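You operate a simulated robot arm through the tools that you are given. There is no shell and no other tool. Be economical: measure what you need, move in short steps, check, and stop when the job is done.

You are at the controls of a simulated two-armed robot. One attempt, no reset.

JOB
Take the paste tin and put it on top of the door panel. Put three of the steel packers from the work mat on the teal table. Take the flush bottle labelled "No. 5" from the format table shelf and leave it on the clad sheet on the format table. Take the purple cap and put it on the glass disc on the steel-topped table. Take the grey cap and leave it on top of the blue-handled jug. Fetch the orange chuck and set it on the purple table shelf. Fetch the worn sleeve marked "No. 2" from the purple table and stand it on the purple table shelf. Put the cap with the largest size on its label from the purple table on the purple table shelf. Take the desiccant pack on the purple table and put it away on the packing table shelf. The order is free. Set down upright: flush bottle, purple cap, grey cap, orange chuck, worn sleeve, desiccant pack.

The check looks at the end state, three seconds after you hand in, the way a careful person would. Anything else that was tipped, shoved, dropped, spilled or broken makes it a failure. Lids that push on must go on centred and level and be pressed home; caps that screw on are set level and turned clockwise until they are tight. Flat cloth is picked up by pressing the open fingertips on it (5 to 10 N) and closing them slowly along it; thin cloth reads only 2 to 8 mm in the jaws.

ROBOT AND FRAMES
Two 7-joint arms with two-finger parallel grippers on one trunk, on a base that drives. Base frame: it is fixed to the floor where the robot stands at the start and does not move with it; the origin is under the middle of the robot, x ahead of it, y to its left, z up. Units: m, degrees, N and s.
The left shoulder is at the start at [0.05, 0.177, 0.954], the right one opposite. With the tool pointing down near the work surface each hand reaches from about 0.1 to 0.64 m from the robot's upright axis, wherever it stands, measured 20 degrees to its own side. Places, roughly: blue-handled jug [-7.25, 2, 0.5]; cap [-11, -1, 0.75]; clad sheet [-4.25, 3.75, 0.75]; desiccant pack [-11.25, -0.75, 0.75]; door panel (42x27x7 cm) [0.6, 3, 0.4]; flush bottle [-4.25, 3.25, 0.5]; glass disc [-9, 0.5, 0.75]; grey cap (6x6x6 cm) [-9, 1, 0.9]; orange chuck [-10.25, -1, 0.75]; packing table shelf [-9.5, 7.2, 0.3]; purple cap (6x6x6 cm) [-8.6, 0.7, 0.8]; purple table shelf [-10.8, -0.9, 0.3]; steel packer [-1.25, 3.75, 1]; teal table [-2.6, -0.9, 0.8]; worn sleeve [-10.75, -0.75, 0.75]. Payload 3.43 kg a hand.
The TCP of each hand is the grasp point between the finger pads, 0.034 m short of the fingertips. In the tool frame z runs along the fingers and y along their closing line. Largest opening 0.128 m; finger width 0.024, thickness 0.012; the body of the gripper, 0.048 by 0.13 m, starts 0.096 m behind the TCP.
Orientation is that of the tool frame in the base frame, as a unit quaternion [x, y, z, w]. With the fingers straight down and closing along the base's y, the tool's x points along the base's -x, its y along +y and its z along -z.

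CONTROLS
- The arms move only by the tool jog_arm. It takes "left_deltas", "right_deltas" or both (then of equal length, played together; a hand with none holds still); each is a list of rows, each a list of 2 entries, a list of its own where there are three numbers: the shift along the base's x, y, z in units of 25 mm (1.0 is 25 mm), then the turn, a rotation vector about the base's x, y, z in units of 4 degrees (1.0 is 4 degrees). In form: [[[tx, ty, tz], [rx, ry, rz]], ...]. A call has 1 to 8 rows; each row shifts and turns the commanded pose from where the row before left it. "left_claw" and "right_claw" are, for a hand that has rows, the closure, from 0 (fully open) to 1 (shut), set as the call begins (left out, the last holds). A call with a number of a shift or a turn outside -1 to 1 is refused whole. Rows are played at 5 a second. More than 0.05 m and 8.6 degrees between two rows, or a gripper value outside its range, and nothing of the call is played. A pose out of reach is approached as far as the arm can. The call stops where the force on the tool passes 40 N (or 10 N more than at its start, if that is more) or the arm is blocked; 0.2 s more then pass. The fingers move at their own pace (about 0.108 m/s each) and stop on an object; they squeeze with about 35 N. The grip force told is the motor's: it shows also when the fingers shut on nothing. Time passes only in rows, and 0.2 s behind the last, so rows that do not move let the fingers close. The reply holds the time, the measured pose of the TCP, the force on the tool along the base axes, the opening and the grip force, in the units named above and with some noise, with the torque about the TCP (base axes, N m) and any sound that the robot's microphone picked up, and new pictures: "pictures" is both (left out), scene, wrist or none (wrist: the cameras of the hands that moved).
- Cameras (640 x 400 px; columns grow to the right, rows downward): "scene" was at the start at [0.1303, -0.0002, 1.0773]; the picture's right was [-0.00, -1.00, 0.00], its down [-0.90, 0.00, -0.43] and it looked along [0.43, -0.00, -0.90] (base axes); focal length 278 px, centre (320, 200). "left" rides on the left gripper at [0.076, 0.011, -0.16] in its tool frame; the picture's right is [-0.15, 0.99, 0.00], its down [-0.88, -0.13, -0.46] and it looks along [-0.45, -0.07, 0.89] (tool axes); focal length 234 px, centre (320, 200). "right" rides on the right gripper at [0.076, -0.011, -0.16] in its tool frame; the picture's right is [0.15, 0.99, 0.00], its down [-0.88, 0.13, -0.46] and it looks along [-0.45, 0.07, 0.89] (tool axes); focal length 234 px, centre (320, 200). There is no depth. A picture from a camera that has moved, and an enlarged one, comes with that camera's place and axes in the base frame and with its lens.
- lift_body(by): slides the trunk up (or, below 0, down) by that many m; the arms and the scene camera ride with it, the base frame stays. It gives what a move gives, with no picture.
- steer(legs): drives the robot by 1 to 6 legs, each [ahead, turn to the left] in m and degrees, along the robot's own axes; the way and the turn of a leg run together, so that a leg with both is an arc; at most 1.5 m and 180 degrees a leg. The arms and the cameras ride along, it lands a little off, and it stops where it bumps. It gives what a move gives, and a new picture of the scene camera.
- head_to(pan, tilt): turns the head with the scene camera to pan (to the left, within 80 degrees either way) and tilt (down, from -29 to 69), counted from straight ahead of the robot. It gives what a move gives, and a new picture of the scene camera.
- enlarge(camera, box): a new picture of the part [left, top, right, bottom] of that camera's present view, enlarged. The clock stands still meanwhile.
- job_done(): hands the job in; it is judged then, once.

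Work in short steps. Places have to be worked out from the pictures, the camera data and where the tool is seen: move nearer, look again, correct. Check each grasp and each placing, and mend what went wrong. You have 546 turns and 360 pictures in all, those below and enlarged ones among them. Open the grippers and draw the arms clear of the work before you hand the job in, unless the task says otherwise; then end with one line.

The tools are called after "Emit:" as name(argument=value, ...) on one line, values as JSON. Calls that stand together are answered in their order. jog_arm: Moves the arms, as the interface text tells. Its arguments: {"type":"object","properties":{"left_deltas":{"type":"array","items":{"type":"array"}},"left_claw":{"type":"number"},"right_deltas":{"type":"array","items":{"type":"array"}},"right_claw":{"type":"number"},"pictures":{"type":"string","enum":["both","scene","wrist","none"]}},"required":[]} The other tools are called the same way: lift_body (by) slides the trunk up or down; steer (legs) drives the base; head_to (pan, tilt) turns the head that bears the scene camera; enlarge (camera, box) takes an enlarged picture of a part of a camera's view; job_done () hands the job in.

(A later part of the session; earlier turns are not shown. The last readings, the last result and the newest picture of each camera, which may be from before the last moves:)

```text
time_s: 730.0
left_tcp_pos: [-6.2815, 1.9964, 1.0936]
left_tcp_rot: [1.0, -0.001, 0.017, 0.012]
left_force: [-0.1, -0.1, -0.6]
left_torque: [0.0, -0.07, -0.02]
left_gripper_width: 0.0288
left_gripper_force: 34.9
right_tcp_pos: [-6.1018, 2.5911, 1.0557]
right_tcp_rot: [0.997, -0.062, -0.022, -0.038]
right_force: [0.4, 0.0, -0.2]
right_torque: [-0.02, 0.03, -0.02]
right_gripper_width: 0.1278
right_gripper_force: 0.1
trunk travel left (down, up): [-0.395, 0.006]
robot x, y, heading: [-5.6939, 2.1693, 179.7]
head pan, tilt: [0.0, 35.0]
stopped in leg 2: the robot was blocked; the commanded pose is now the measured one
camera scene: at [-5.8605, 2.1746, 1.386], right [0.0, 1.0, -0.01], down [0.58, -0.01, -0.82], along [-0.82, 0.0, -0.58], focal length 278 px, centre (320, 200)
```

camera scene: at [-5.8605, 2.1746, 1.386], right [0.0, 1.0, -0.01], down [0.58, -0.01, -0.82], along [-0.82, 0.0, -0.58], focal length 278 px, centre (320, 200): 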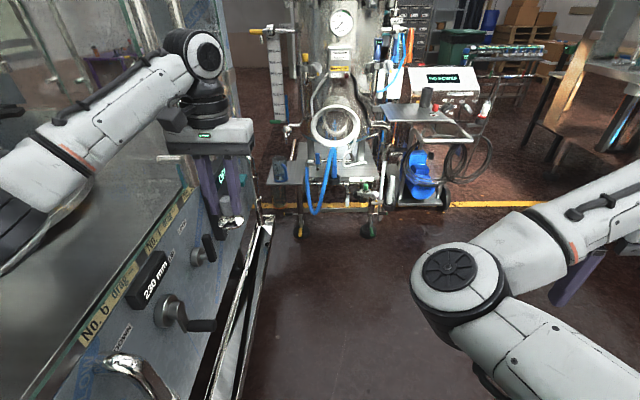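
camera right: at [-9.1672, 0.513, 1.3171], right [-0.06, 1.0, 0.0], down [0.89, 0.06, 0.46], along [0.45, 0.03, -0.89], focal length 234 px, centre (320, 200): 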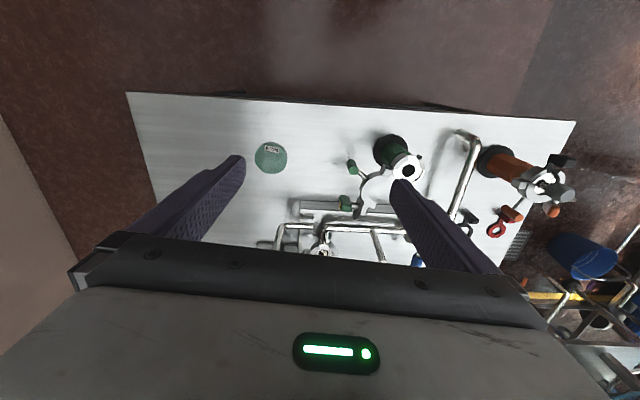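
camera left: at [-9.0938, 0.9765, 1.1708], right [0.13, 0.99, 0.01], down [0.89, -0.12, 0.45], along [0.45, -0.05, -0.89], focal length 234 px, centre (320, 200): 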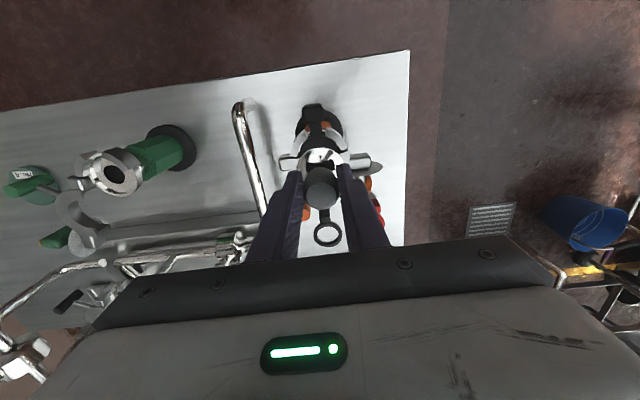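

The machine front is at y≈1.8 and its floor rail at y≈1.87, so I must keep further north. I turn away, advance diagonally, and then straighten the left arm so its elbow stays in.

Emit:
steer(legs=[[0, -18], [0.5, 0]])

Emit:
jog_arm(left_deltas=[[[-0.5, 0, -0.5], [0, 0, 0]], [[-0.5, 0, -0.5], [0, 0, 0]], [[0, 0, -0.5], [0, 0, 0]], [[0, 0, -0.5], [0, 0, 0]], [[0, 0, -0.5], [0, 0, 0]], [[0, 0, -0.5], [0, 0, 0]]], pictures="scene")

```text
time_s: 734.0
left_tcp_pos: [-6.7814, 2.3323, 1.0951]
left_tcp_rot: [0.988, -0.156, 0.014, 0.01]
left_force: [-0.7, 0.1, -1.1]
left_torque: [0.01, -0.06, -0.03]
left_gripper_width: 0.029
left_gripper_force: 35.0
right_tcp_pos: [-6.4222, 2.8429, 1.06]
right_tcp_rot: [0.975, -0.216, -0.016, -0.044]
right_force: [-0.4, 0.6, 0.5]
right_torque: [-0.05, -0.03, 0.0]
right_gripper_width: 0.128
right_gripper_force: 0.0
trunk travel left (down, up): [-0.395, 0.006]
robot x, y, heading: [-6.1723, 2.3205, 161.8]
head pan, tilt: [0.0, 35.0]
camera scene: at [-6.3237, 2.3696, 1.3863], right [0.31, 0.95, 0.0], down [0.55, -0.18, -0.82], along [-0.78, 0.26, -0.57], focal length 278 px, centre (320, 200)
```

scene: 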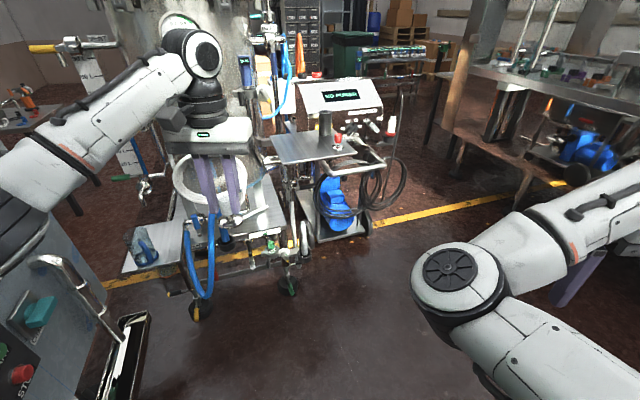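

```text
time_s: 735.4
left_tcp_pos: [-6.806, 2.3317, 1.0201]
left_tcp_rot: [0.988, -0.156, 0.015, 0.009]
left_force: [-0.3, 0.7, -1.4]
left_torque: [0.01, 0.0, 0.0]
left_gripper_width: 0.0289
left_gripper_force: 34.4
right_tcp_pos: [-6.4226, 2.8442, 1.0606]
right_tcp_rot: [0.975, -0.216, -0.016, -0.044]
right_force: [-0.4, 0.1, 0.1]
right_torque: [-0.03, 0.01, -0.01]
right_gripper_width: 0.1281
right_gripper_force: 0.1
trunk travel left (down, up): [-0.395, 0.006]
robot x, y, heading: [-6.1739, 2.3211, 161.7]
head pan, tilt: [0.0, 35.0]
camera scene: at [-6.3234, 2.3695, 1.3864], right [0.31, 0.95, 0.0], down [0.55, -0.18, -0.82], along [-0.78, 0.26, -0.57], focal length 278 px, centre (320, 200)
```

scene: 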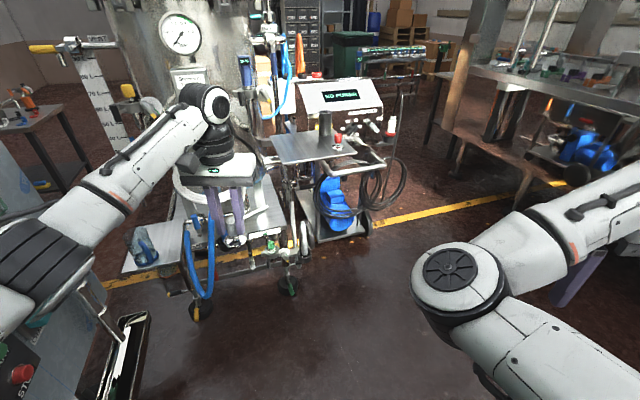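

I turn to ~180° and advance part way, then shift the hand left in line with the jug before going further.

Emit:
steer(legs=[[0, 16], [0.33, 0], [0, 4]])

Emit:
jog_arm(left_deltas=[[[0, -0.9, 0], [0, 0, 0]], [[0, -0.9, 0], [0, 0, 0]], [[0, -0.9, 0], [0, 0, 0]], [[0, -0.9, 0], [0, 0, 0]]], pictures="both")

```text
time_s: 739.0
left_tcp_pos: [-7.1027, 2.1266, 1.0192]
left_tcp_rot: [1.0, 0.018, 0.016, 0.007]
left_force: [0.2, -0.3, -1.4]
left_torque: [0.01, -0.06, 0.02]
left_gripper_width: 0.0289
left_gripper_force: 34.9
right_tcp_pos: [-6.9173, 2.7395, 1.0599]
right_tcp_rot: [0.998, -0.044, -0.024, -0.042]
right_force: [0.1, -0.3, 0.4]
right_torque: [0.02, 0.02, 0.0]
right_gripper_width: 0.1278
right_gripper_force: 0.1
trunk travel left (down, up): [-0.395, 0.006]
robot x, y, heading: [-6.502, 2.332, -178.4]
head pan, tilt: [0.0, 35.0]
camera scene: at [-6.6621, 2.3275, 1.3863], right [-0.03, 1.0, 0.0], down [0.57, 0.02, -0.82], along [-0.82, -0.02, -0.57], focal length 278 px, centre (320, 200)
```

scene: 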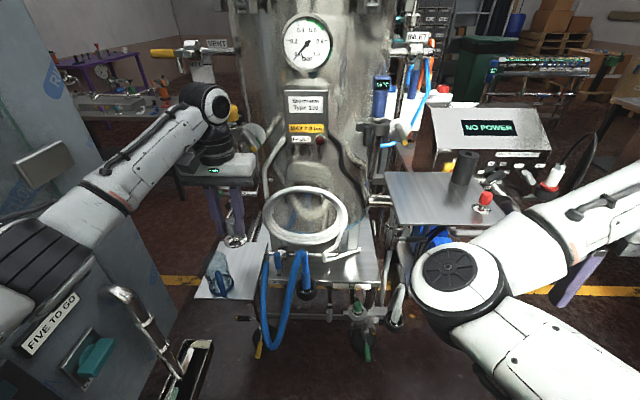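

```text
time_s: 740.0
left_tcp_pos: [-7.1016, 2.036, 1.0192]
left_tcp_rot: [1.0, 0.018, 0.015, 0.008]
left_force: [0.4, -0.8, -1.0]
left_torque: [0.02, -0.03, 0.01]
left_gripper_width: 0.0292
left_gripper_force: 35.4
right_tcp_pos: [-6.9192, 2.739, 1.059]
right_tcp_rot: [0.998, -0.044, -0.024, -0.041]
right_force: [-0.4, -0.4, 0.8]
right_torque: [-0.01, 0.0, 0.01]
right_gripper_width: 0.128
right_gripper_force: 0.0
trunk travel left (down, up): [-0.395, 0.006]
robot x, y, heading: [-6.5059, 2.3345, -178.5]
head pan, tilt: [0.0, 35.0]
camera scene: at [-6.6619, 2.3278, 1.3864], right [-0.03, 1.0, 0.0], down [0.57, 0.02, -0.82], along [-0.82, -0.02, -0.57], focal length 278 px, centre (320, 200)
camera left: at [-7.0322, 2.0299, 1.1813], right [-0.11, -0.99, 0.01], down [-0.9, 0.1, 0.43], along [-0.42, 0.04, -0.91], focal length 234 px, centre (320, 200)
```

scene: 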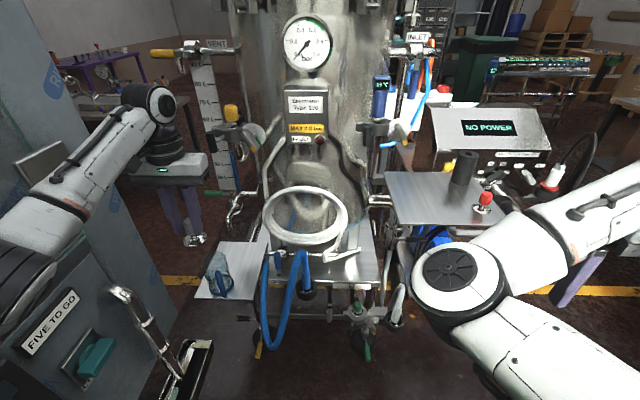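
left: 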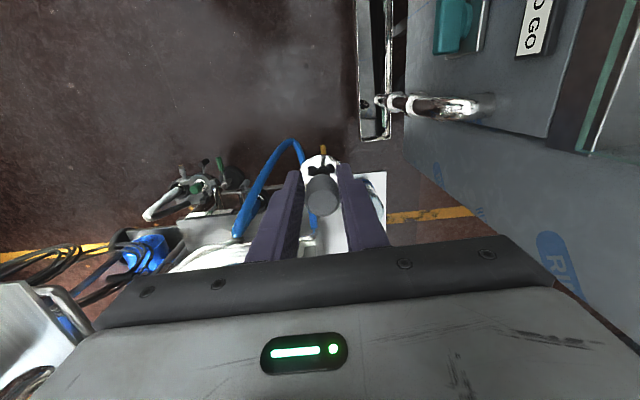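

Emit:
enlarge(camera="scene", box=[170, 220, 270, 310])

```text
4.44 times, centred on (220, 265) of scene
camera zoom: at [-6.6619, 2.3278, 1.3864], right [-0.03, 1.0, 0.0], down [0.57, 0.02, -0.82], along [-0.82, -0.02, -0.57], focal length 1235 px, centre (764, -89)
```

zoom: 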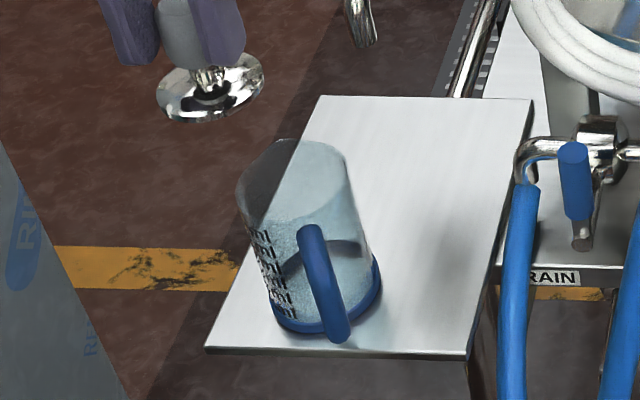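

The jug axis solves to (-7.332, 1.939), top z≈0.656. I advance the base 0.18 m and then move the cap over it, high.

Emit:
steer(legs=[[0.18, 0]])

Emit:
jog_arm(left_deltas=[[[-0.4, -0.8, -0.5], [0, 0, 0]], [[-0.4, -0.8, -0.5], [0, 0, 0]], [[-0.4, -0.8, -0.5], [0, 0, 0]], [[-0.3, -0.8, -0.5], [0, 0, 0]]], pictures="both")

```text
time_s: 741.1
left_tcp_pos: [-7.175, 2.0325, 1.0206]
left_tcp_rot: [0.999, 0.002, 0.032, 0.007]
left_force: [11.0, 0.7, 2.3]
left_torque: [0.06, 1.64, -0.5]
left_gripper_width: 0.0289
left_gripper_force: 35.1
right_tcp_pos: [-7.0, 2.7366, 1.0607]
right_tcp_rot: [0.998, -0.044, -0.025, -0.041]
right_force: [0.1, -0.8, -0.8]
right_torque: [-0.03, -0.02, 0.01]
right_gripper_width: 0.1278
right_gripper_force: 0.1
trunk travel left (down, up): [-0.395, 0.006]
robot x, y, heading: [-6.5853, 2.3295, -178.4]
head pan, tilt: [0.0, 35.0]
stopped in leg 1: the force on the tool passed its limit (the readings are from after the stop); the commanded pose is now the measured one
camera scene: at [-6.743, 2.3256, 1.3868], right [-0.03, 1.0, 0.0], down [0.57, 0.02, -0.82], along [-0.82, -0.03, -0.57], focal length 278 px, centre (320, 200)
```

scene: 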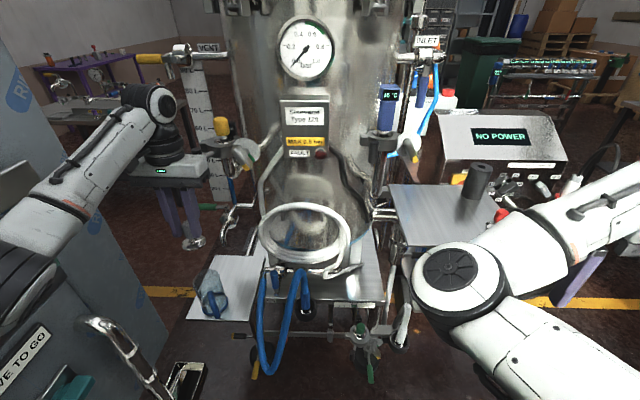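

```text
time_s: 741.4
left_tcp_pos: [-7.1768, 2.0339, 1.0202]
left_tcp_rot: [0.999, -0.013, 0.03, 0.003]
left_force: [23.8, 9.8, 6.1]
left_torque: [-0.97, 3.59, -1.34]
left_gripper_width: 0.0287
left_gripper_force: 34.7
right_tcp_pos: [-6.997, 2.7369, 1.0607]
right_tcp_rot: [0.998, -0.043, -0.025, -0.042]
right_force: [0.1, -0.2, -0.4]
right_torque: [0.05, 0.0, 0.0]
right_gripper_width: 0.1282
right_gripper_force: 0.1
trunk travel left (down, up): [-0.395, 0.006]
robot x, y, heading: [-6.5843, 2.3294, -178.4]
head pan, tilt: [0.0, 35.0]
stopped in row 1 (left hand): the force on the tool passed its limit (the readings are from after the stop); the commanded pose is now the measured one
camera scene: at [-6.7396, 2.3258, 1.3872], right [-0.03, 1.0, 0.0], down [0.57, 0.02, -0.82], along [-0.82, -0.03, -0.57], focal length 278 px, centre (320, 200)
camera left: at [-7.112, 2.0223, 1.1837], right [-0.17, -0.98, 0.0], down [-0.9, 0.16, 0.4], along [-0.39, 0.07, -0.92], focal length 234 px, centre (320, 200)
```

scene: 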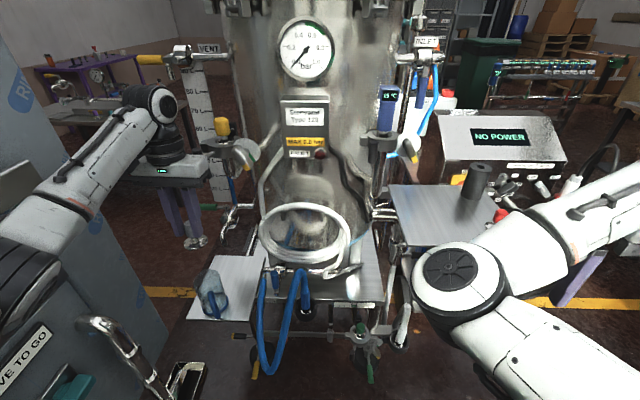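
left: 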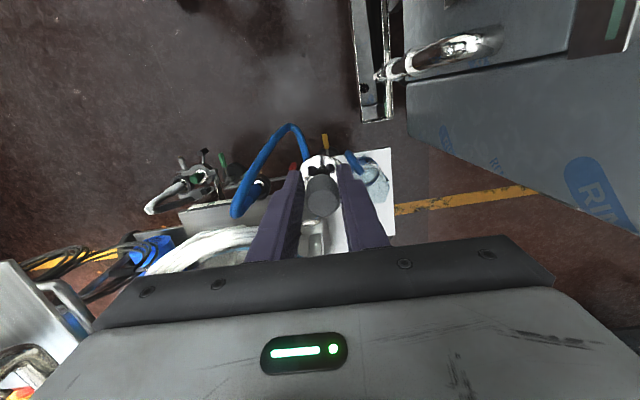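

The hand's right end touched a fitting on the vessel (≈(-7.3, 2.11, 1.1)). I back off and shift the hand further left before advancing.

Emit:
steer(legs=[[-0.12, 0]])

Emit:
jog_arm(left_deltas=[[[0, -0.8, 0], [0, 0.4, 0.3]], [[0, -0.8, 0], [0, 0.4, 0.3]], [[0, -0.8, 0], [0, 0, 0]], [[0, -0.8, 0], [0, 0, 0]], [[0, -0.6, 0], [0, 0, 0]]], pictures="scene")

```text
time_s: 742.7
left_tcp_pos: [-7.0606, 2.0347, 1.0164]
left_tcp_rot: [0.999, -0.009, 0.032, 0.004]
left_force: [0.5, -0.1, -1.2]
left_torque: [0.04, 0.01, 0.0]
left_gripper_width: 0.029
left_gripper_force: 34.3
right_tcp_pos: [-6.8808, 2.7409, 1.0593]
right_tcp_rot: [0.998, -0.043, -0.024, -0.042]
right_force: [-0.1, 0.4, -0.1]
right_torque: [0.0, 0.01, 0.0]
right_gripper_width: 0.1282
right_gripper_force: 0.0
trunk travel left (down, up): [-0.395, 0.006]
robot x, y, heading: [-6.4672, 2.3348, -178.5]
head pan, tilt: [0.0, 35.0]
camera scene: at [-6.625, 2.3293, 1.3866], right [-0.03, 1.0, 0.0], down [0.57, 0.02, -0.82], along [-0.82, -0.03, -0.57], focal length 278 px, centre (320, 200)
```

scene: 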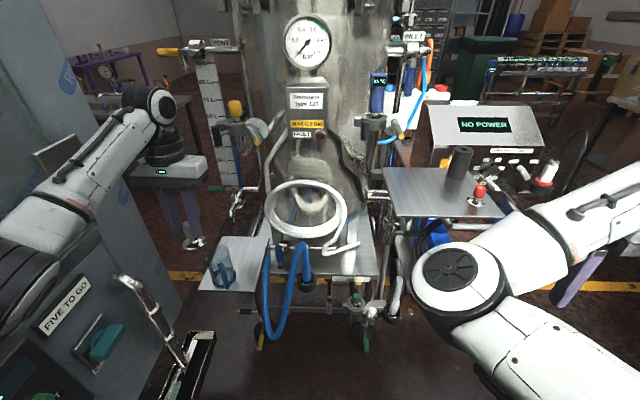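

```text
time_s: 743.9
left_tcp_pos: [-7.061, 1.9399, 1.0144]
left_tcp_rot: [1.0, 0.013, 0.005, 0.004]
left_force: [0.3, 0.7, -1.4]
left_torque: [0.0, -0.02, -0.05]
left_gripper_width: 0.0289
left_gripper_force: 34.9
right_tcp_pos: [-6.8818, 2.7418, 1.0587]
right_tcp_rot: [0.998, -0.044, -0.024, -0.041]
right_force: [-0.2, -0.8, -0.1]
right_torque: [0.01, 0.0, 0.01]
right_gripper_width: 0.128
right_gripper_force: 0.1
trunk travel left (down, up): [-0.395, 0.006]
robot x, y, heading: [-6.4665, 2.3304, -178.1]
head pan, tilt: [0.0, 35.0]
camera scene: at [-6.626, 2.3292, 1.3864], right [-0.03, 1.0, 0.0], down [0.57, 0.02, -0.82], along [-0.82, -0.03, -0.57], focal length 278 px, centre (320, 200)
```

scene: 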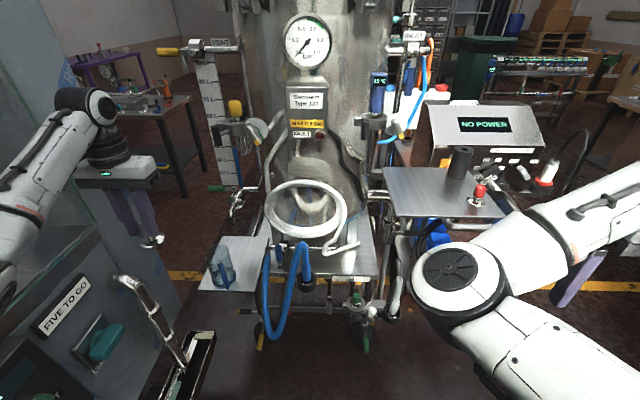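

Emit:
steer(legs=[[0.13, 0]])

Emit:
enlarge(camera="left", box=[160, 60, 480, 260])

```text
time_s: 745.2
left_tcp_pos: [-7.1911, 1.9355, 1.0136]
left_tcp_rot: [1.0, 0.013, 0.005, 0.004]
left_force: [0.1, -0.2, -0.7]
left_torque: [0.02, -0.06, -0.03]
left_gripper_width: 0.0287
left_gripper_force: 34.8
right_tcp_pos: [-7.0109, 2.7368, 1.0594]
right_tcp_rot: [0.998, -0.044, -0.023, -0.041]
right_force: [-0.5, -0.2, 0.0]
right_torque: [-0.01, -0.02, 0.0]
right_gripper_width: 0.1278
right_gripper_force: 0.2
trunk travel left (down, up): [-0.395, 0.006]
robot x, y, heading: [-6.5938, 2.334, -178.1]
head pan, tilt: [0.0, 35.0]
camera scene: at [-6.7559, 2.3251, 1.3862], right [-0.03, 1.0, 0.0], down [0.57, 0.02, -0.82], along [-0.82, -0.03, -0.57], focal length 278 px, centre (320, 200)
```

scene: 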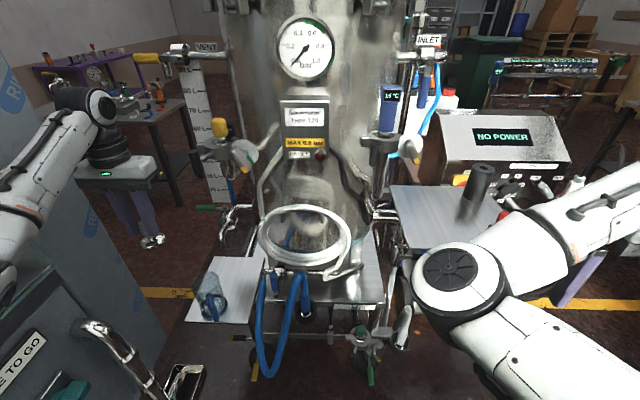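

```text
2.00 times, centred on (320, 160) of left
camera zoom: at [-7.1177, 1.9277, 1.175], right [-0.12, -0.99, 0.01], down [-0.89, 0.11, 0.44], along [-0.44, 0.05, -0.9], focal length 468 px, centre (320, 280)
```

zoom: 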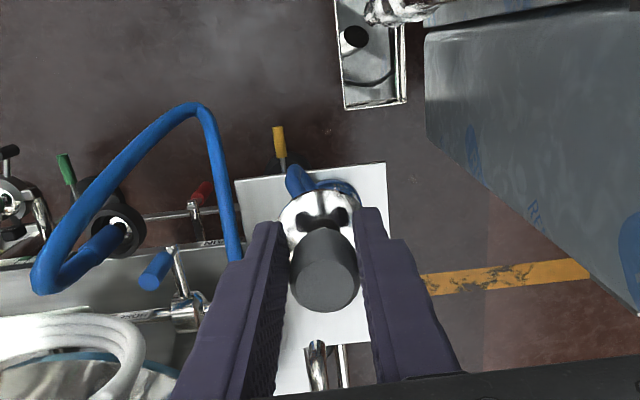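

No contact now; the tap spout is about 11 cm beyond the jug. I advance the base another 0.13 m.

Emit:
steer(legs=[[0.13, 0]])

Emit:
enlarge(camera="left", box=[160, 60, 480, 260])

```text
time_s: 746.4
left_tcp_pos: [-7.3189, 1.9307, 1.014]
left_tcp_rot: [1.0, 0.012, 0.005, 0.004]
left_force: [-1.2, -0.2, -1.3]
left_torque: [-0.02, -0.06, -0.01]
left_gripper_width: 0.029
left_gripper_force: 35.0
right_tcp_pos: [-7.1395, 2.7321, 1.0595]
right_tcp_rot: [0.998, -0.043, -0.023, -0.041]
right_force: [0.2, 0.7, 0.0]
right_torque: [-0.04, -0.03, 0.0]
right_gripper_width: 0.128
right_gripper_force: 0.0
trunk travel left (down, up): [-0.395, 0.006]
robot x, y, heading: [-6.7191, 2.3216, -178.3]
head pan, tilt: [0.0, 35.0]
camera scene: at [-6.884, 2.3209, 1.3862], right [-0.03, 1.0, 0.0], down [0.57, 0.02, -0.82], along [-0.82, -0.03, -0.57], focal length 278 px, centre (320, 200)
```

scene: 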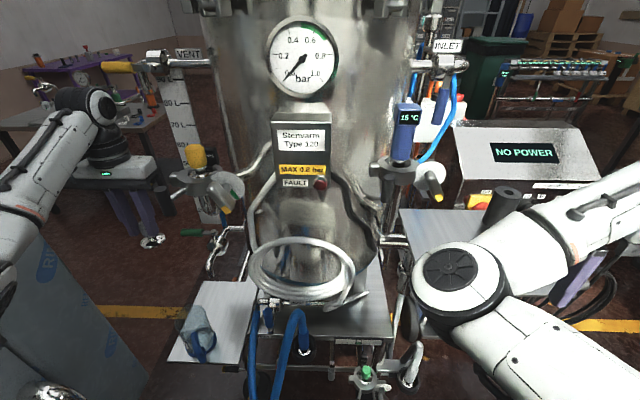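

```text
2.00 times, centred on (320, 160) of left
camera zoom: at [-7.2457, 1.9235, 1.175], right [-0.12, -0.99, 0.01], down [-0.89, 0.11, 0.44], along [-0.44, 0.05, -0.9], focal length 468 px, centre (320, 280)
```

zoom: 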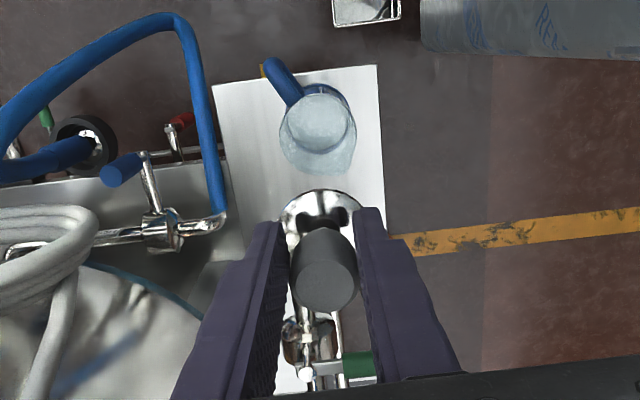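

Emit:
enlarge(camera="left", box=[280, 80, 360, 160])

```text
5.00 times, centred on (320, 120) of left
camera zoom: at [-7.2457, 1.9235, 1.175], right [-0.12, -0.99, 0.01], down [-0.89, 0.11, 0.44], along [-0.44, 0.05, -0.9], focal length 1171 px, centre (320, 600)
```

zoom: 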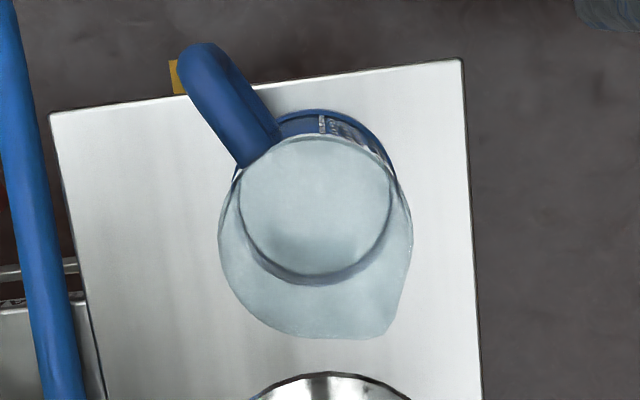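

The cap is right above the jug (centre ≈(-7.328, 1.934)). I lower toward it.

Emit:
jog_arm(left_deltas=[[[-0.2, 0.06, -1], [0, 0, 0]], [[-0.18, 0.06, -1], [0, 0, 0]], [[0, 0, -1], [0, 0, 0]], [[0, 0, -1], [0, 0, 0]], [[0, 0, -1], [0, 0, 0]], [[0, 0, -1], [0, 0, 0]], [[0, 0, -1], [0, 0, 0]], [[0, 0, -1], [0, 0, 0]]], pictures="both")

```text
time_s: 748.2
left_tcp_pos: [-7.328, 1.9351, 0.8156]
left_tcp_rot: [1.0, 0.012, 0.005, 0.005]
left_force: [-0.2, -0.4, -1.7]
left_torque: [-0.01, -0.03, 0.01]
left_gripper_width: 0.0289
left_gripper_force: 34.7
right_tcp_pos: [-7.1377, 2.7327, 1.0588]
right_tcp_rot: [0.998, -0.044, -0.023, -0.041]
right_force: [0.5, 0.7, 0.4]
right_torque: [0.02, 0.01, 0.03]
right_gripper_width: 0.128
right_gripper_force: 0.0
trunk travel left (down, up): [-0.395, 0.006]
robot x, y, heading: [-6.7242, 2.3243, -178.2]
head pan, tilt: [0.0, 35.0]
camera scene: at [-6.8832, 2.3211, 1.3864], right [-0.03, 1.0, 0.0], down [0.57, 0.02, -0.82], along [-0.82, -0.03, -0.57], focal length 278 px, centre (320, 200)
camera left: at [-7.2545, 1.9268, 0.9752], right [-0.12, -0.99, 0.01], down [-0.89, 0.11, 0.45], along [-0.44, 0.05, -0.9], focal length 234 px, centre (320, 200)
```

scene: 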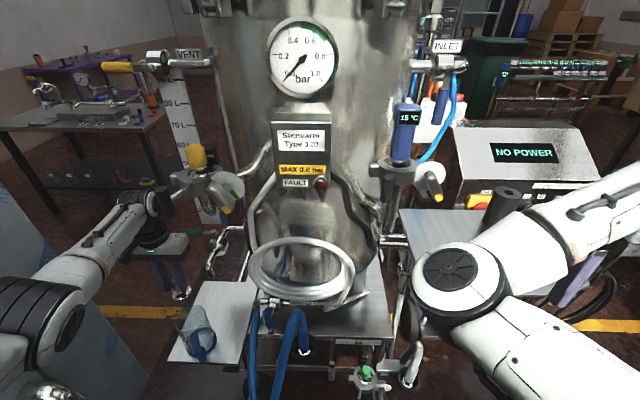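
left: 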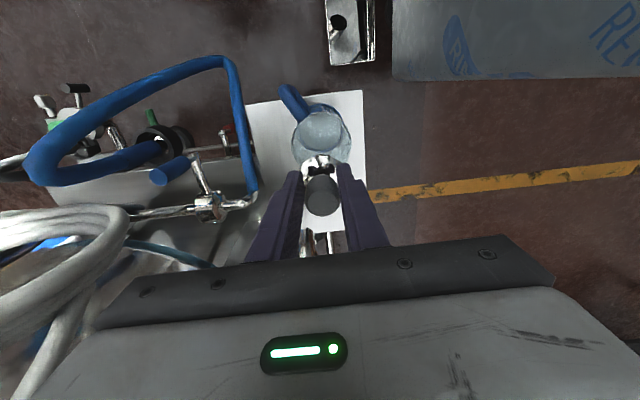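

Emit:
enlarge(camera="left", box=[270, 80, 370, 220])

```text
2.86 times, centred on (320, 150) of left
camera zoom: at [-7.2545, 1.9268, 0.9752], right [-0.12, -0.99, 0.01], down [-0.89, 0.11, 0.45], along [-0.44, 0.05, -0.9], focal length 669 px, centre (320, 343)
```

zoom: 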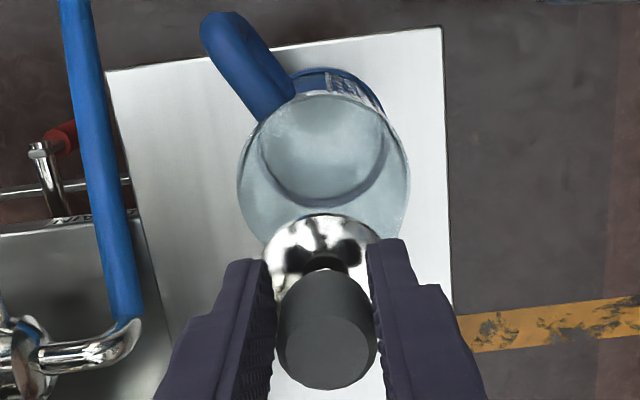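

The rim centre is (-7.327, 1.932) and the cap is over it. I go on down slowly, feeling for contact.

Emit:
jog_arm(left_deltas=[[[0, -0.1, -0.9], [0, 0, 0]], [[0, 0, -0.9], [0, 0, 0]], [[0, 0, -0.9], [0, 0, 0]], [[0, 0, -0.6], [0, 0, 0]]], pictures="wrist")

```text
time_s: 749.2
left_tcp_pos: [-7.3039, 1.9373, 0.7419]
left_tcp_rot: [1.0, 0.013, 0.004, 0.004]
left_force: [0.1, -0.4, -1.3]
left_torque: [-0.04, -0.06, 0.01]
left_gripper_width: 0.029
left_gripper_force: 35.1
left hand out of reach, approached as far as the arm can: row 1, 2, 3, 4
right_tcp_pos: [-7.1396, 2.7337, 1.0596]
right_tcp_rot: [0.998, -0.044, -0.023, -0.041]
right_force: [0.5, 0.3, 0.9]
right_torque: [0.01, -0.04, 0.06]
right_gripper_width: 0.1281
right_gripper_force: 0.0
trunk travel left (down, up): [-0.395, 0.006]
robot x, y, heading: [-6.7206, 2.3251, -178.3]
head pan, tilt: [0.0, 35.0]
camera left: at [-7.2309, 1.9299, 0.9023], right [-0.12, -0.99, 0.01], down [-0.89, 0.11, 0.45], along [-0.44, 0.05, -0.89], focal length 234 px, centre (320, 200)
```

left: 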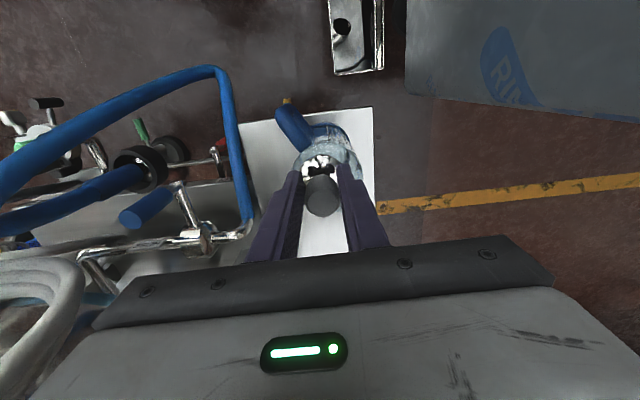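

The arm is at full stretch. I raise the hand, bring the base 6 cm closer, and lower again.

Emit:
jog_arm(left_deltas=[[[0, 0, 0.8], [0, 0, 0]], [[0, 0, 0.8], [0, 0, 0]], [[0.5, 0, 0.8], [0, 0, 0]], [[0.5, 0, 0.8], [0, 0, 0]], [[0.8, 0, 0], [0, 0, 0]]], pictures="none")

Emit:
steer(legs=[[0.07, 0]])

```text
time_s: 750.4
left_tcp_pos: [-7.3219, 1.9188, 0.7991]
left_tcp_rot: [1.0, 0.014, 0.006, 0.004]
left_force: [0.5, 0.3, -2.1]
left_torque: [0.01, -0.02, 0.01]
left_gripper_width: 0.0289
left_gripper_force: 35.1
left hand out of reach, approached as far as the arm can: row 1, 2, 3, 4, 5
right_tcp_pos: [-7.1397, 2.7331, 1.0595]
right_tcp_rot: [0.998, -0.043, -0.024, -0.041]
right_force: [-0.5, -0.4, -0.5]
right_torque: [0.04, -0.04, -0.01]
right_gripper_width: 0.1282
right_gripper_force: 0.1
trunk travel left (down, up): [-0.395, 0.006]
robot x, y, heading: [-6.7246, 2.3255, -178.1]
head pan, tilt: [0.0, 35.0]
```

```text
time_s: 751.5
left_tcp_pos: [-7.3909, 1.9163, 0.7996]
left_tcp_rot: [1.0, 0.013, 0.006, 0.004]
left_force: [-0.8, -0.8, -1.7]
left_torque: [-0.03, -0.03, -0.03]
left_gripper_width: 0.0289
left_gripper_force: 35.6
right_tcp_pos: [-7.2089, 2.7307, 1.0588]
right_tcp_rot: [0.998, -0.044, -0.022, -0.041]
right_force: [0.2, -0.4, -0.2]
right_torque: [0.02, -0.02, -0.01]
right_gripper_width: 0.128
right_gripper_force: 0.1
trunk travel left (down, up): [-0.395, 0.006]
robot x, y, heading: [-6.7935, 2.3274, -178.1]
head pan, tilt: [0.0, 35.0]
camera scene: at [-6.953, 2.3187, 1.3862], right [-0.03, 1.0, 0.0], down [0.57, 0.02, -0.82], along [-0.82, -0.03, -0.57], focal length 278 px, centre (320, 200)
```

scene: 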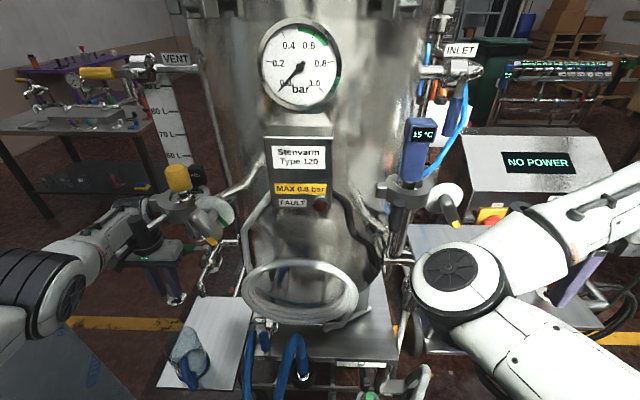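

Emit:
jog_arm(left_deltas=[[[0.85, 0.2, 0], [0, 0, 0]], [[0.85, 0.2, 0], [0, 0, 0]], [[0.85, 0.2, 0], [0, 0, 0]]], pictures="none")

```text
time_s: 752.2
left_tcp_pos: [-7.3827, 1.9157, 0.7797]
left_tcp_rot: [1.0, 0.012, 0.007, 0.004]
left_force: [1.0, -0.3, -1.4]
left_torque: [-0.01, -0.03, -0.05]
left_gripper_width: 0.0289
left_gripper_force: 35.0
left hand out of reach, approached as far as the arm can: row 1, 2, 3
right_tcp_pos: [-7.2082, 2.7311, 1.0596]
right_tcp_rot: [0.998, -0.044, -0.023, -0.041]
right_force: [0.0, -0.1, -0.2]
right_torque: [0.04, 0.01, -0.02]
right_gripper_width: 0.1279
right_gripper_force: 0.0
trunk travel left (down, up): [-0.395, 0.006]
robot x, y, heading: [-6.794, 2.3244, -178.2]
head pan, tilt: [0.0, 35.0]
```

The left arm has reached a similar limit. I'll position with the base: back 5.5 cm, then lower straight.

Emit:
steer(legs=[[-0.055, 0]])

Emit:
jog_arm(left_deltas=[[[0, 0.3, -0.4], [0, 0, 0]], [[0, 0.3, -0.4], [0, 0, 0]]], pictures="wrist")

```text
time_s: 753.2
left_tcp_pos: [-7.3282, 1.9166, 0.7795]
left_tcp_rot: [1.0, 0.013, 0.006, 0.004]
left_force: [1.4, 0.2, -0.9]
left_torque: [0.02, 0.03, 0.01]
left_gripper_width: 0.0287
left_gripper_force: 35.4
right_tcp_pos: [-7.1525, 2.7325, 1.0605]
right_tcp_rot: [0.998, -0.044, -0.024, -0.042]
right_force: [1.1, 0.3, -1.1]
right_torque: [0.02, 0.06, -0.01]
right_gripper_width: 0.1281
right_gripper_force: 0.0
trunk travel left (down, up): [-0.395, 0.006]
robot x, y, heading: [-6.7366, 2.3249, -178.3]
head pan, tilt: [0.0, 35.0]
camera scene: at [-6.8963, 2.3206, 1.3866], right [-0.03, 1.0, 0.0], down [0.57, 0.02, -0.82], along [-0.82, -0.03, -0.57], focal length 278 px, centre (320, 200)
```

scene: 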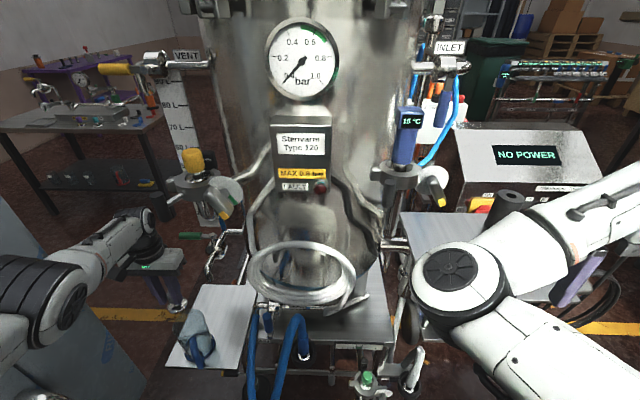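

```text
time_s: 753.8
left_tcp_pos: [-7.3249, 1.9343, 0.7621]
left_tcp_rot: [1.0, 0.012, 0.008, 0.004]
left_force: [0.1, 0.0, -1.4]
left_torque: [0.03, 0.0, -0.02]
left_gripper_width: 0.029
left_gripper_force: 34.6
left hand out of reach, approached as far as the arm can: row 2
right_tcp_pos: [-7.155, 2.7313, 1.0596]
right_tcp_rot: [0.998, -0.043, -0.024, -0.042]
right_force: [0.0, -0.6, 0.0]
right_torque: [-0.01, 0.02, -0.01]
right_gripper_width: 0.1278
right_gripper_force: 0.1
trunk travel left (down, up): [-0.395, 0.006]
robot x, y, heading: [-6.7373, 2.3263, -178.1]
head pan, tilt: [0.0, 35.0]
camera left: at [-7.2529, 1.9259, 0.9216], right [-0.12, -0.99, 0.01], down [-0.89, 0.11, 0.44], along [-0.44, 0.05, -0.9], focal length 234 px, centre (320, 200)
```

left: 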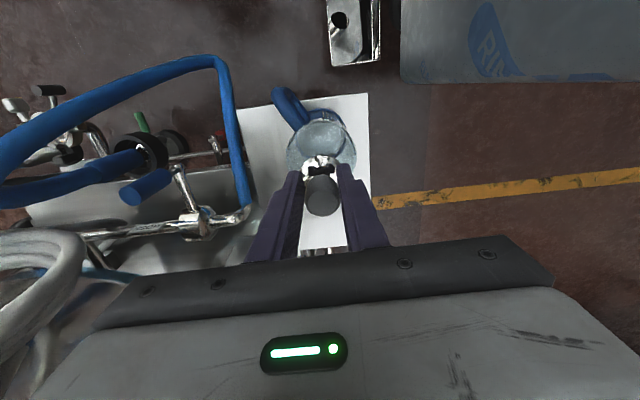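

Aligned above the jug. I lower with the trunk, keeping the arm still.

Emit:
lift_body(by=-0.035)

Emit:
enlarge(camera="left", box=[270, 80, 370, 220])

```text
time_s: 754.6
left_tcp_pos: [-7.3259, 1.9331, 0.726]
left_tcp_rot: [1.0, 0.013, 0.007, 0.004]
left_force: [-0.3, -0.4, -1.5]
left_torque: [0.01, 0.01, 0.0]
left_gripper_width: 0.029
left_gripper_force: 35.1
right_tcp_pos: [-7.1537, 2.7323, 1.0239]
right_tcp_rot: [0.998, -0.044, -0.024, -0.041]
right_force: [-0.7, 0.3, -0.3]
right_torque: [0.03, 0.02, 0.0]
right_gripper_width: 0.1282
right_gripper_force: 0.1
trunk travel left (down, up): [-0.36, 0.041]
robot x, y, heading: [-6.736, 2.3269, -178.0]
head pan, tilt: [0.0, 35.0]
```

```text
2.86 times, centred on (320, 150) of left
camera zoom: at [-7.2527, 1.9259, 0.8869], right [-0.12, -0.99, 0.01], down [-0.89, 0.11, 0.44], along [-0.44, 0.05, -0.9], focal length 669 px, centre (320, 343)
```

zoom: 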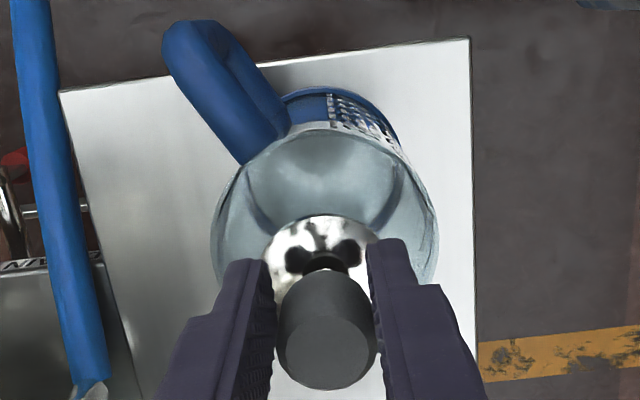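

Emit:
lift_body(by=-0.012)

Emit:
lift_body(by=-0.01)

```text
time_s: 755.2
left_tcp_pos: [-7.3248, 1.9342, 0.7144]
left_tcp_rot: [1.0, 0.013, 0.007, 0.003]
left_force: [0.7, -0.4, -1.6]
left_torque: [0.02, 0.02, 0.01]
left_gripper_width: 0.029
left_gripper_force: 34.8
right_tcp_pos: [-7.1529, 2.7321, 1.0125]
right_tcp_rot: [0.998, -0.044, -0.024, -0.041]
right_force: [0.9, -0.1, 0.3]
right_torque: [-0.04, -0.01, -0.02]
right_gripper_width: 0.1281
right_gripper_force: 0.0
trunk travel left (down, up): [-0.348, 0.053]
robot x, y, heading: [-6.7388, 2.3244, -178.1]
head pan, tilt: [0.0, 35.0]
```

```text
time_s: 755.8
left_tcp_pos: [-7.3269, 1.9336, 0.7117]
left_tcp_rot: [1.0, 0.013, 0.002, 0.006]
left_force: [9.9, 0.9, 37.5]
left_torque: [0.18, -0.4, -0.04]
left_gripper_width: 0.0288
left_gripper_force: 34.9
right_tcp_pos: [-7.1515, 2.7333, 1.0034]
right_tcp_rot: [0.998, -0.042, -0.025, -0.039]
right_force: [0.0, 0.6, 0.9]
right_torque: [0.0, 0.03, 0.02]
right_gripper_width: 0.128
right_gripper_force: 0.0
trunk travel left (down, up): [-0.338, 0.063]
robot x, y, heading: [-6.7405, 2.3275, -178.1]
head pan, tilt: [0.0, 35.0]
```

Contact at the expected rim height, so the jug top is closed and carries the cap. I ease off 7 mm.

Emit:
lift_body(by=0.007)

Emit:
jog_arm(left_deltas=[[[0, 0, 0], [0, 0, 0]]], pictures="wrist")

```text
time_s: 756.3
left_tcp_pos: [-7.3263, 1.9339, 0.7119]
left_tcp_rot: [1.0, 0.013, 0.005, 0.004]
left_force: [-1.3, -2.5, 13.9]
left_torque: [-0.11, 0.62, 0.08]
left_gripper_width: 0.029
left_gripper_force: 35.0
right_tcp_pos: [-7.1536, 2.7326, 1.0088]
right_tcp_rot: [0.998, -0.043, -0.025, -0.041]
right_force: [0.2, 0.3, -0.3]
right_torque: [-0.04, -0.02, 0.0]
right_gripper_width: 0.1284
right_gripper_force: 0.0
trunk travel left (down, up): [-0.345, 0.056]
robot x, y, heading: [-6.7405, 2.3251, -178.3]
head pan, tilt: [0.0, 35.0]
```

```text
time_s: 756.7
left_tcp_pos: [-7.3259, 1.9342, 0.7116]
left_tcp_rot: [1.0, 0.013, 0.005, 0.003]
left_force: [-3.3, -2.7, 10.9]
left_torque: [-0.07, 0.65, 0.08]
left_gripper_width: 0.0289
left_gripper_force: 35.5
right_tcp_pos: [-7.1534, 2.7332, 1.0089]
right_tcp_rot: [0.998, -0.044, -0.025, -0.041]
right_force: [-0.4, 0.6, -0.9]
right_torque: [0.01, 0.03, 0.02]
right_gripper_width: 0.1282
right_gripper_force: 0.1
trunk travel left (down, up): [-0.345, 0.056]
robot x, y, heading: [-6.7384, 2.3273, -178.3]
head pan, tilt: [0.0, 35.0]
camera left: at [-7.2526, 1.9263, 0.8728], right [-0.12, -0.99, 0.01], down [-0.89, 0.11, 0.45], along [-0.44, 0.05, -0.9], focal length 234 px, centre (320, 200)
```

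left: 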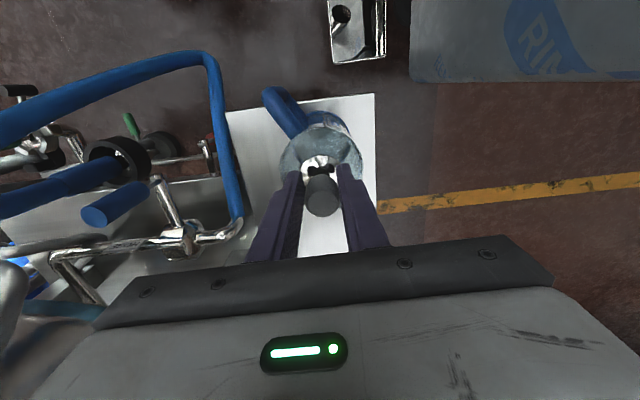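

Emit:
jog_arm(left_deltas=[[[0, 0, 0], [0, 0, 0]], [[0, 0, 0], [0, 0, 0]]], left_claw=0.6, pictures="none")

Emit:
enlarge(camera="left", box=[250, 80, 390, 240])

```text
time_s: 757.3
left_tcp_pos: [-7.3239, 1.9328, 0.7113]
left_tcp_rot: [1.0, 0.013, 0.008, 0.003]
left_force: [0.3, 0.2, 0.2]
left_torque: [0.01, 0.03, 0.0]
left_gripper_width: 0.0512
left_gripper_force: 0.1
right_tcp_pos: [-7.1542, 2.7324, 1.0092]
right_tcp_rot: [0.998, -0.044, -0.025, -0.041]
right_force: [-0.4, 0.1, -0.3]
right_torque: [0.0, 0.01, 0.02]
right_gripper_width: 0.1278
right_gripper_force: 0.0
trunk travel left (down, up): [-0.345, 0.056]
robot x, y, heading: [-6.736, 2.3252, -178.1]
head pan, tilt: [0.0, 35.0]
```

```text
2.50 times, centred on (320, 160) of left
camera zoom: at [-7.2525, 1.926, 0.8713], right [-0.12, -0.99, 0.01], down [-0.89, 0.11, 0.44], along [-0.44, 0.05, -0.9], focal length 585 px, centre (320, 300)
```

zoom: 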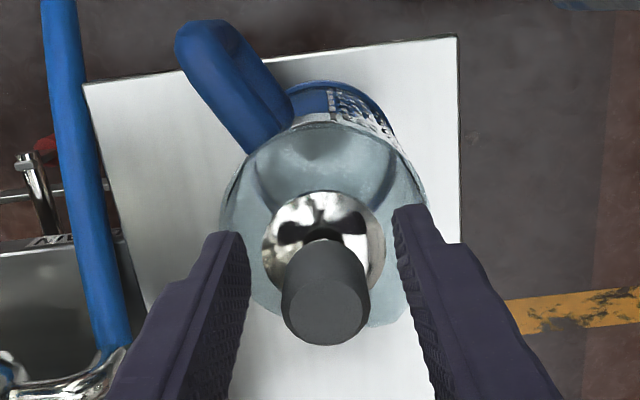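

The cap sits level on the jug. I raise the trunk and back the base away.

Emit:
lift_body(by=0.055)

Emit:
jog_arm(left_deltas=[[[0, 0, 0.5], [0, 0, 0]], [[0, 0, 0.5], [0, 0, 0]]], pictures="wrist")

```text
time_s: 758.3
left_tcp_pos: [-7.3255, 1.9339, 0.7661]
left_tcp_rot: [1.0, 0.012, 0.006, 0.004]
left_force: [0.3, -0.5, -0.3]
left_torque: [-0.02, 0.01, -0.01]
left_gripper_width: 0.0509
left_gripper_force: 0.0
right_tcp_pos: [-7.1528, 2.7316, 1.0638]
right_tcp_rot: [0.998, -0.044, -0.024, -0.041]
right_force: [0.1, -0.6, -0.6]
right_torque: [-0.01, -0.01, -0.01]
right_gripper_width: 0.128
right_gripper_force: 0.1
trunk travel left (down, up): [-0.4, 0.001]
robot x, y, heading: [-6.7394, 2.325, -178.3]
head pan, tilt: [0.0, 35.0]
```

```text
time_s: 758.9
left_tcp_pos: [-7.3318, 1.931, 0.7892]
left_tcp_rot: [1.0, 0.013, 0.007, 0.004]
left_force: [-0.6, -0.1, 0.2]
left_torque: [-0.03, -0.02, -0.03]
left_gripper_width: 0.0516
left_gripper_force: 0.0
left hand out of reach, approached as far as the arm can: row 1, 2
right_tcp_pos: [-7.1542, 2.7326, 1.0642]
right_tcp_rot: [0.998, -0.043, -0.023, -0.041]
right_force: [-0.7, -0.6, 0.2]
right_torque: [0.01, 0.0, 0.01]
right_gripper_width: 0.1278
right_gripper_force: 0.0
trunk travel left (down, up): [-0.4, 0.001]
robot x, y, heading: [-6.7383, 2.3244, -178.0]
head pan, tilt: [0.0, 35.0]
camera left: at [-7.26, 1.9235, 0.9497], right [-0.12, -0.99, 0.01], down [-0.89, 0.11, 0.44], along [-0.44, 0.05, -0.9], focal length 234 px, centre (320, 200)
```

left: 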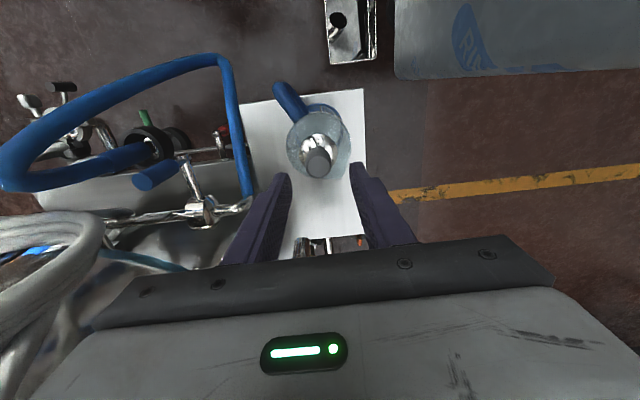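

Placed. I back away and then restore the left arm's shape in the open.

Emit:
steer(legs=[[-0.4, 0], [0, -15], [-0.2, 0]])

Emit:
jog_arm(left_deltas=[[[0, -0.5, 0.7], [0, 0, 0]], [[0, -0.5, 0.7], [0, 0, 0]], [[0.5, 0, 0.7], [0, 0, 0]], [[0.5, 0, 0.7], [0, 0, 0]], [[0.8, 0, 0.5], [0, 0, 0]], [[0.8, 0, 0.5], [0, 0, 0]], [[0.8, 0, 0.5], [0, 0, 0]], [[0.8, 0, 0.5], [0, 0, 0]]], pictures="scene")

```text
time_s: 763.5
left_tcp_pos: [-6.8202, 2.0635, 0.7894]
left_tcp_rot: [0.993, -0.116, 0.008, 0.005]
left_force: [-0.3, 0.1, -0.1]
left_torque: [-0.01, 0.05, 0.04]
left_gripper_width: 0.0513
left_gripper_force: 0.1
right_tcp_pos: [-6.4424, 2.7916, 1.065]
right_tcp_rot: [0.984, -0.172, -0.018, -0.044]
right_force: [0.2, -0.7, 0.5]
right_torque: [0.0, 0.04, 0.03]
right_gripper_width: 0.1281
right_gripper_force: 0.0
trunk travel left (down, up): [-0.4, 0.001]
robot x, y, heading: [-6.1447, 2.2936, 167.0]
head pan, tilt: [0.0, 35.0]
camera scene: at [-6.2999, 2.3289, 1.3915], right [0.22, 0.97, 0.0], down [0.56, -0.13, -0.82], along [-0.8, 0.18, -0.57], focal length 278 px, centre (320, 200)
```

scene: 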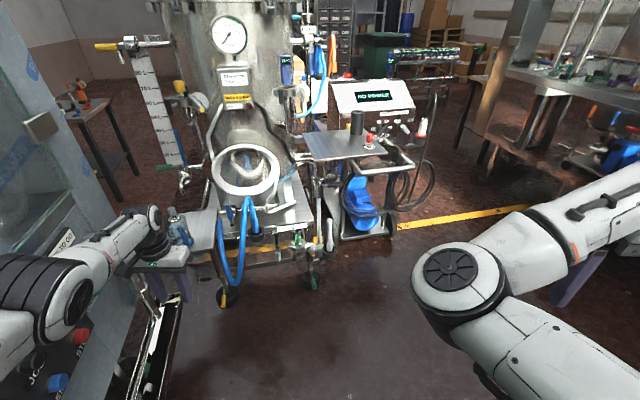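

```text
time_s: 765.3
left_tcp_pos: [-6.8441, 2.0323, 0.8797]
left_tcp_rot: [0.993, -0.116, 0.008, 0.005]
left_force: [0.3, 0.7, -0.2]
left_torque: [0.0, 0.02, 0.0]
left_gripper_width: 0.051
left_gripper_force: 0.1
left hand out of reach, approached as far as the arm can: row 1, 2, 3, 4, 5, 6, 7, 8
right_tcp_pos: [-6.4423, 2.7924, 1.066]
right_tcp_rot: [0.984, -0.172, -0.019, -0.044]
right_force: [-0.6, 0.2, 0.0]
right_torque: [-0.02, -0.01, 0.02]
right_gripper_width: 0.1279
right_gripper_force: 0.0
trunk travel left (down, up): [-0.4, 0.001]
robot x, y, heading: [-6.1442, 2.2985, 167.1]
head pan, tilt: [0.0, 35.0]
camera scene: at [-6.3006, 2.3291, 1.3914], right [0.22, 0.97, 0.0], down [0.56, -0.13, -0.82], along [-0.8, 0.18, -0.57], focal length 278 px, centre (320, 200)
```

scene: 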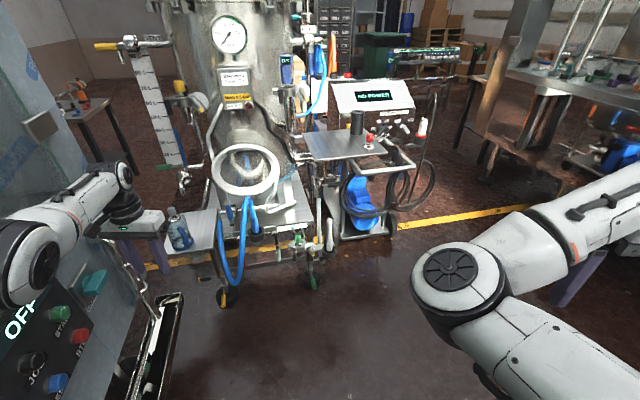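

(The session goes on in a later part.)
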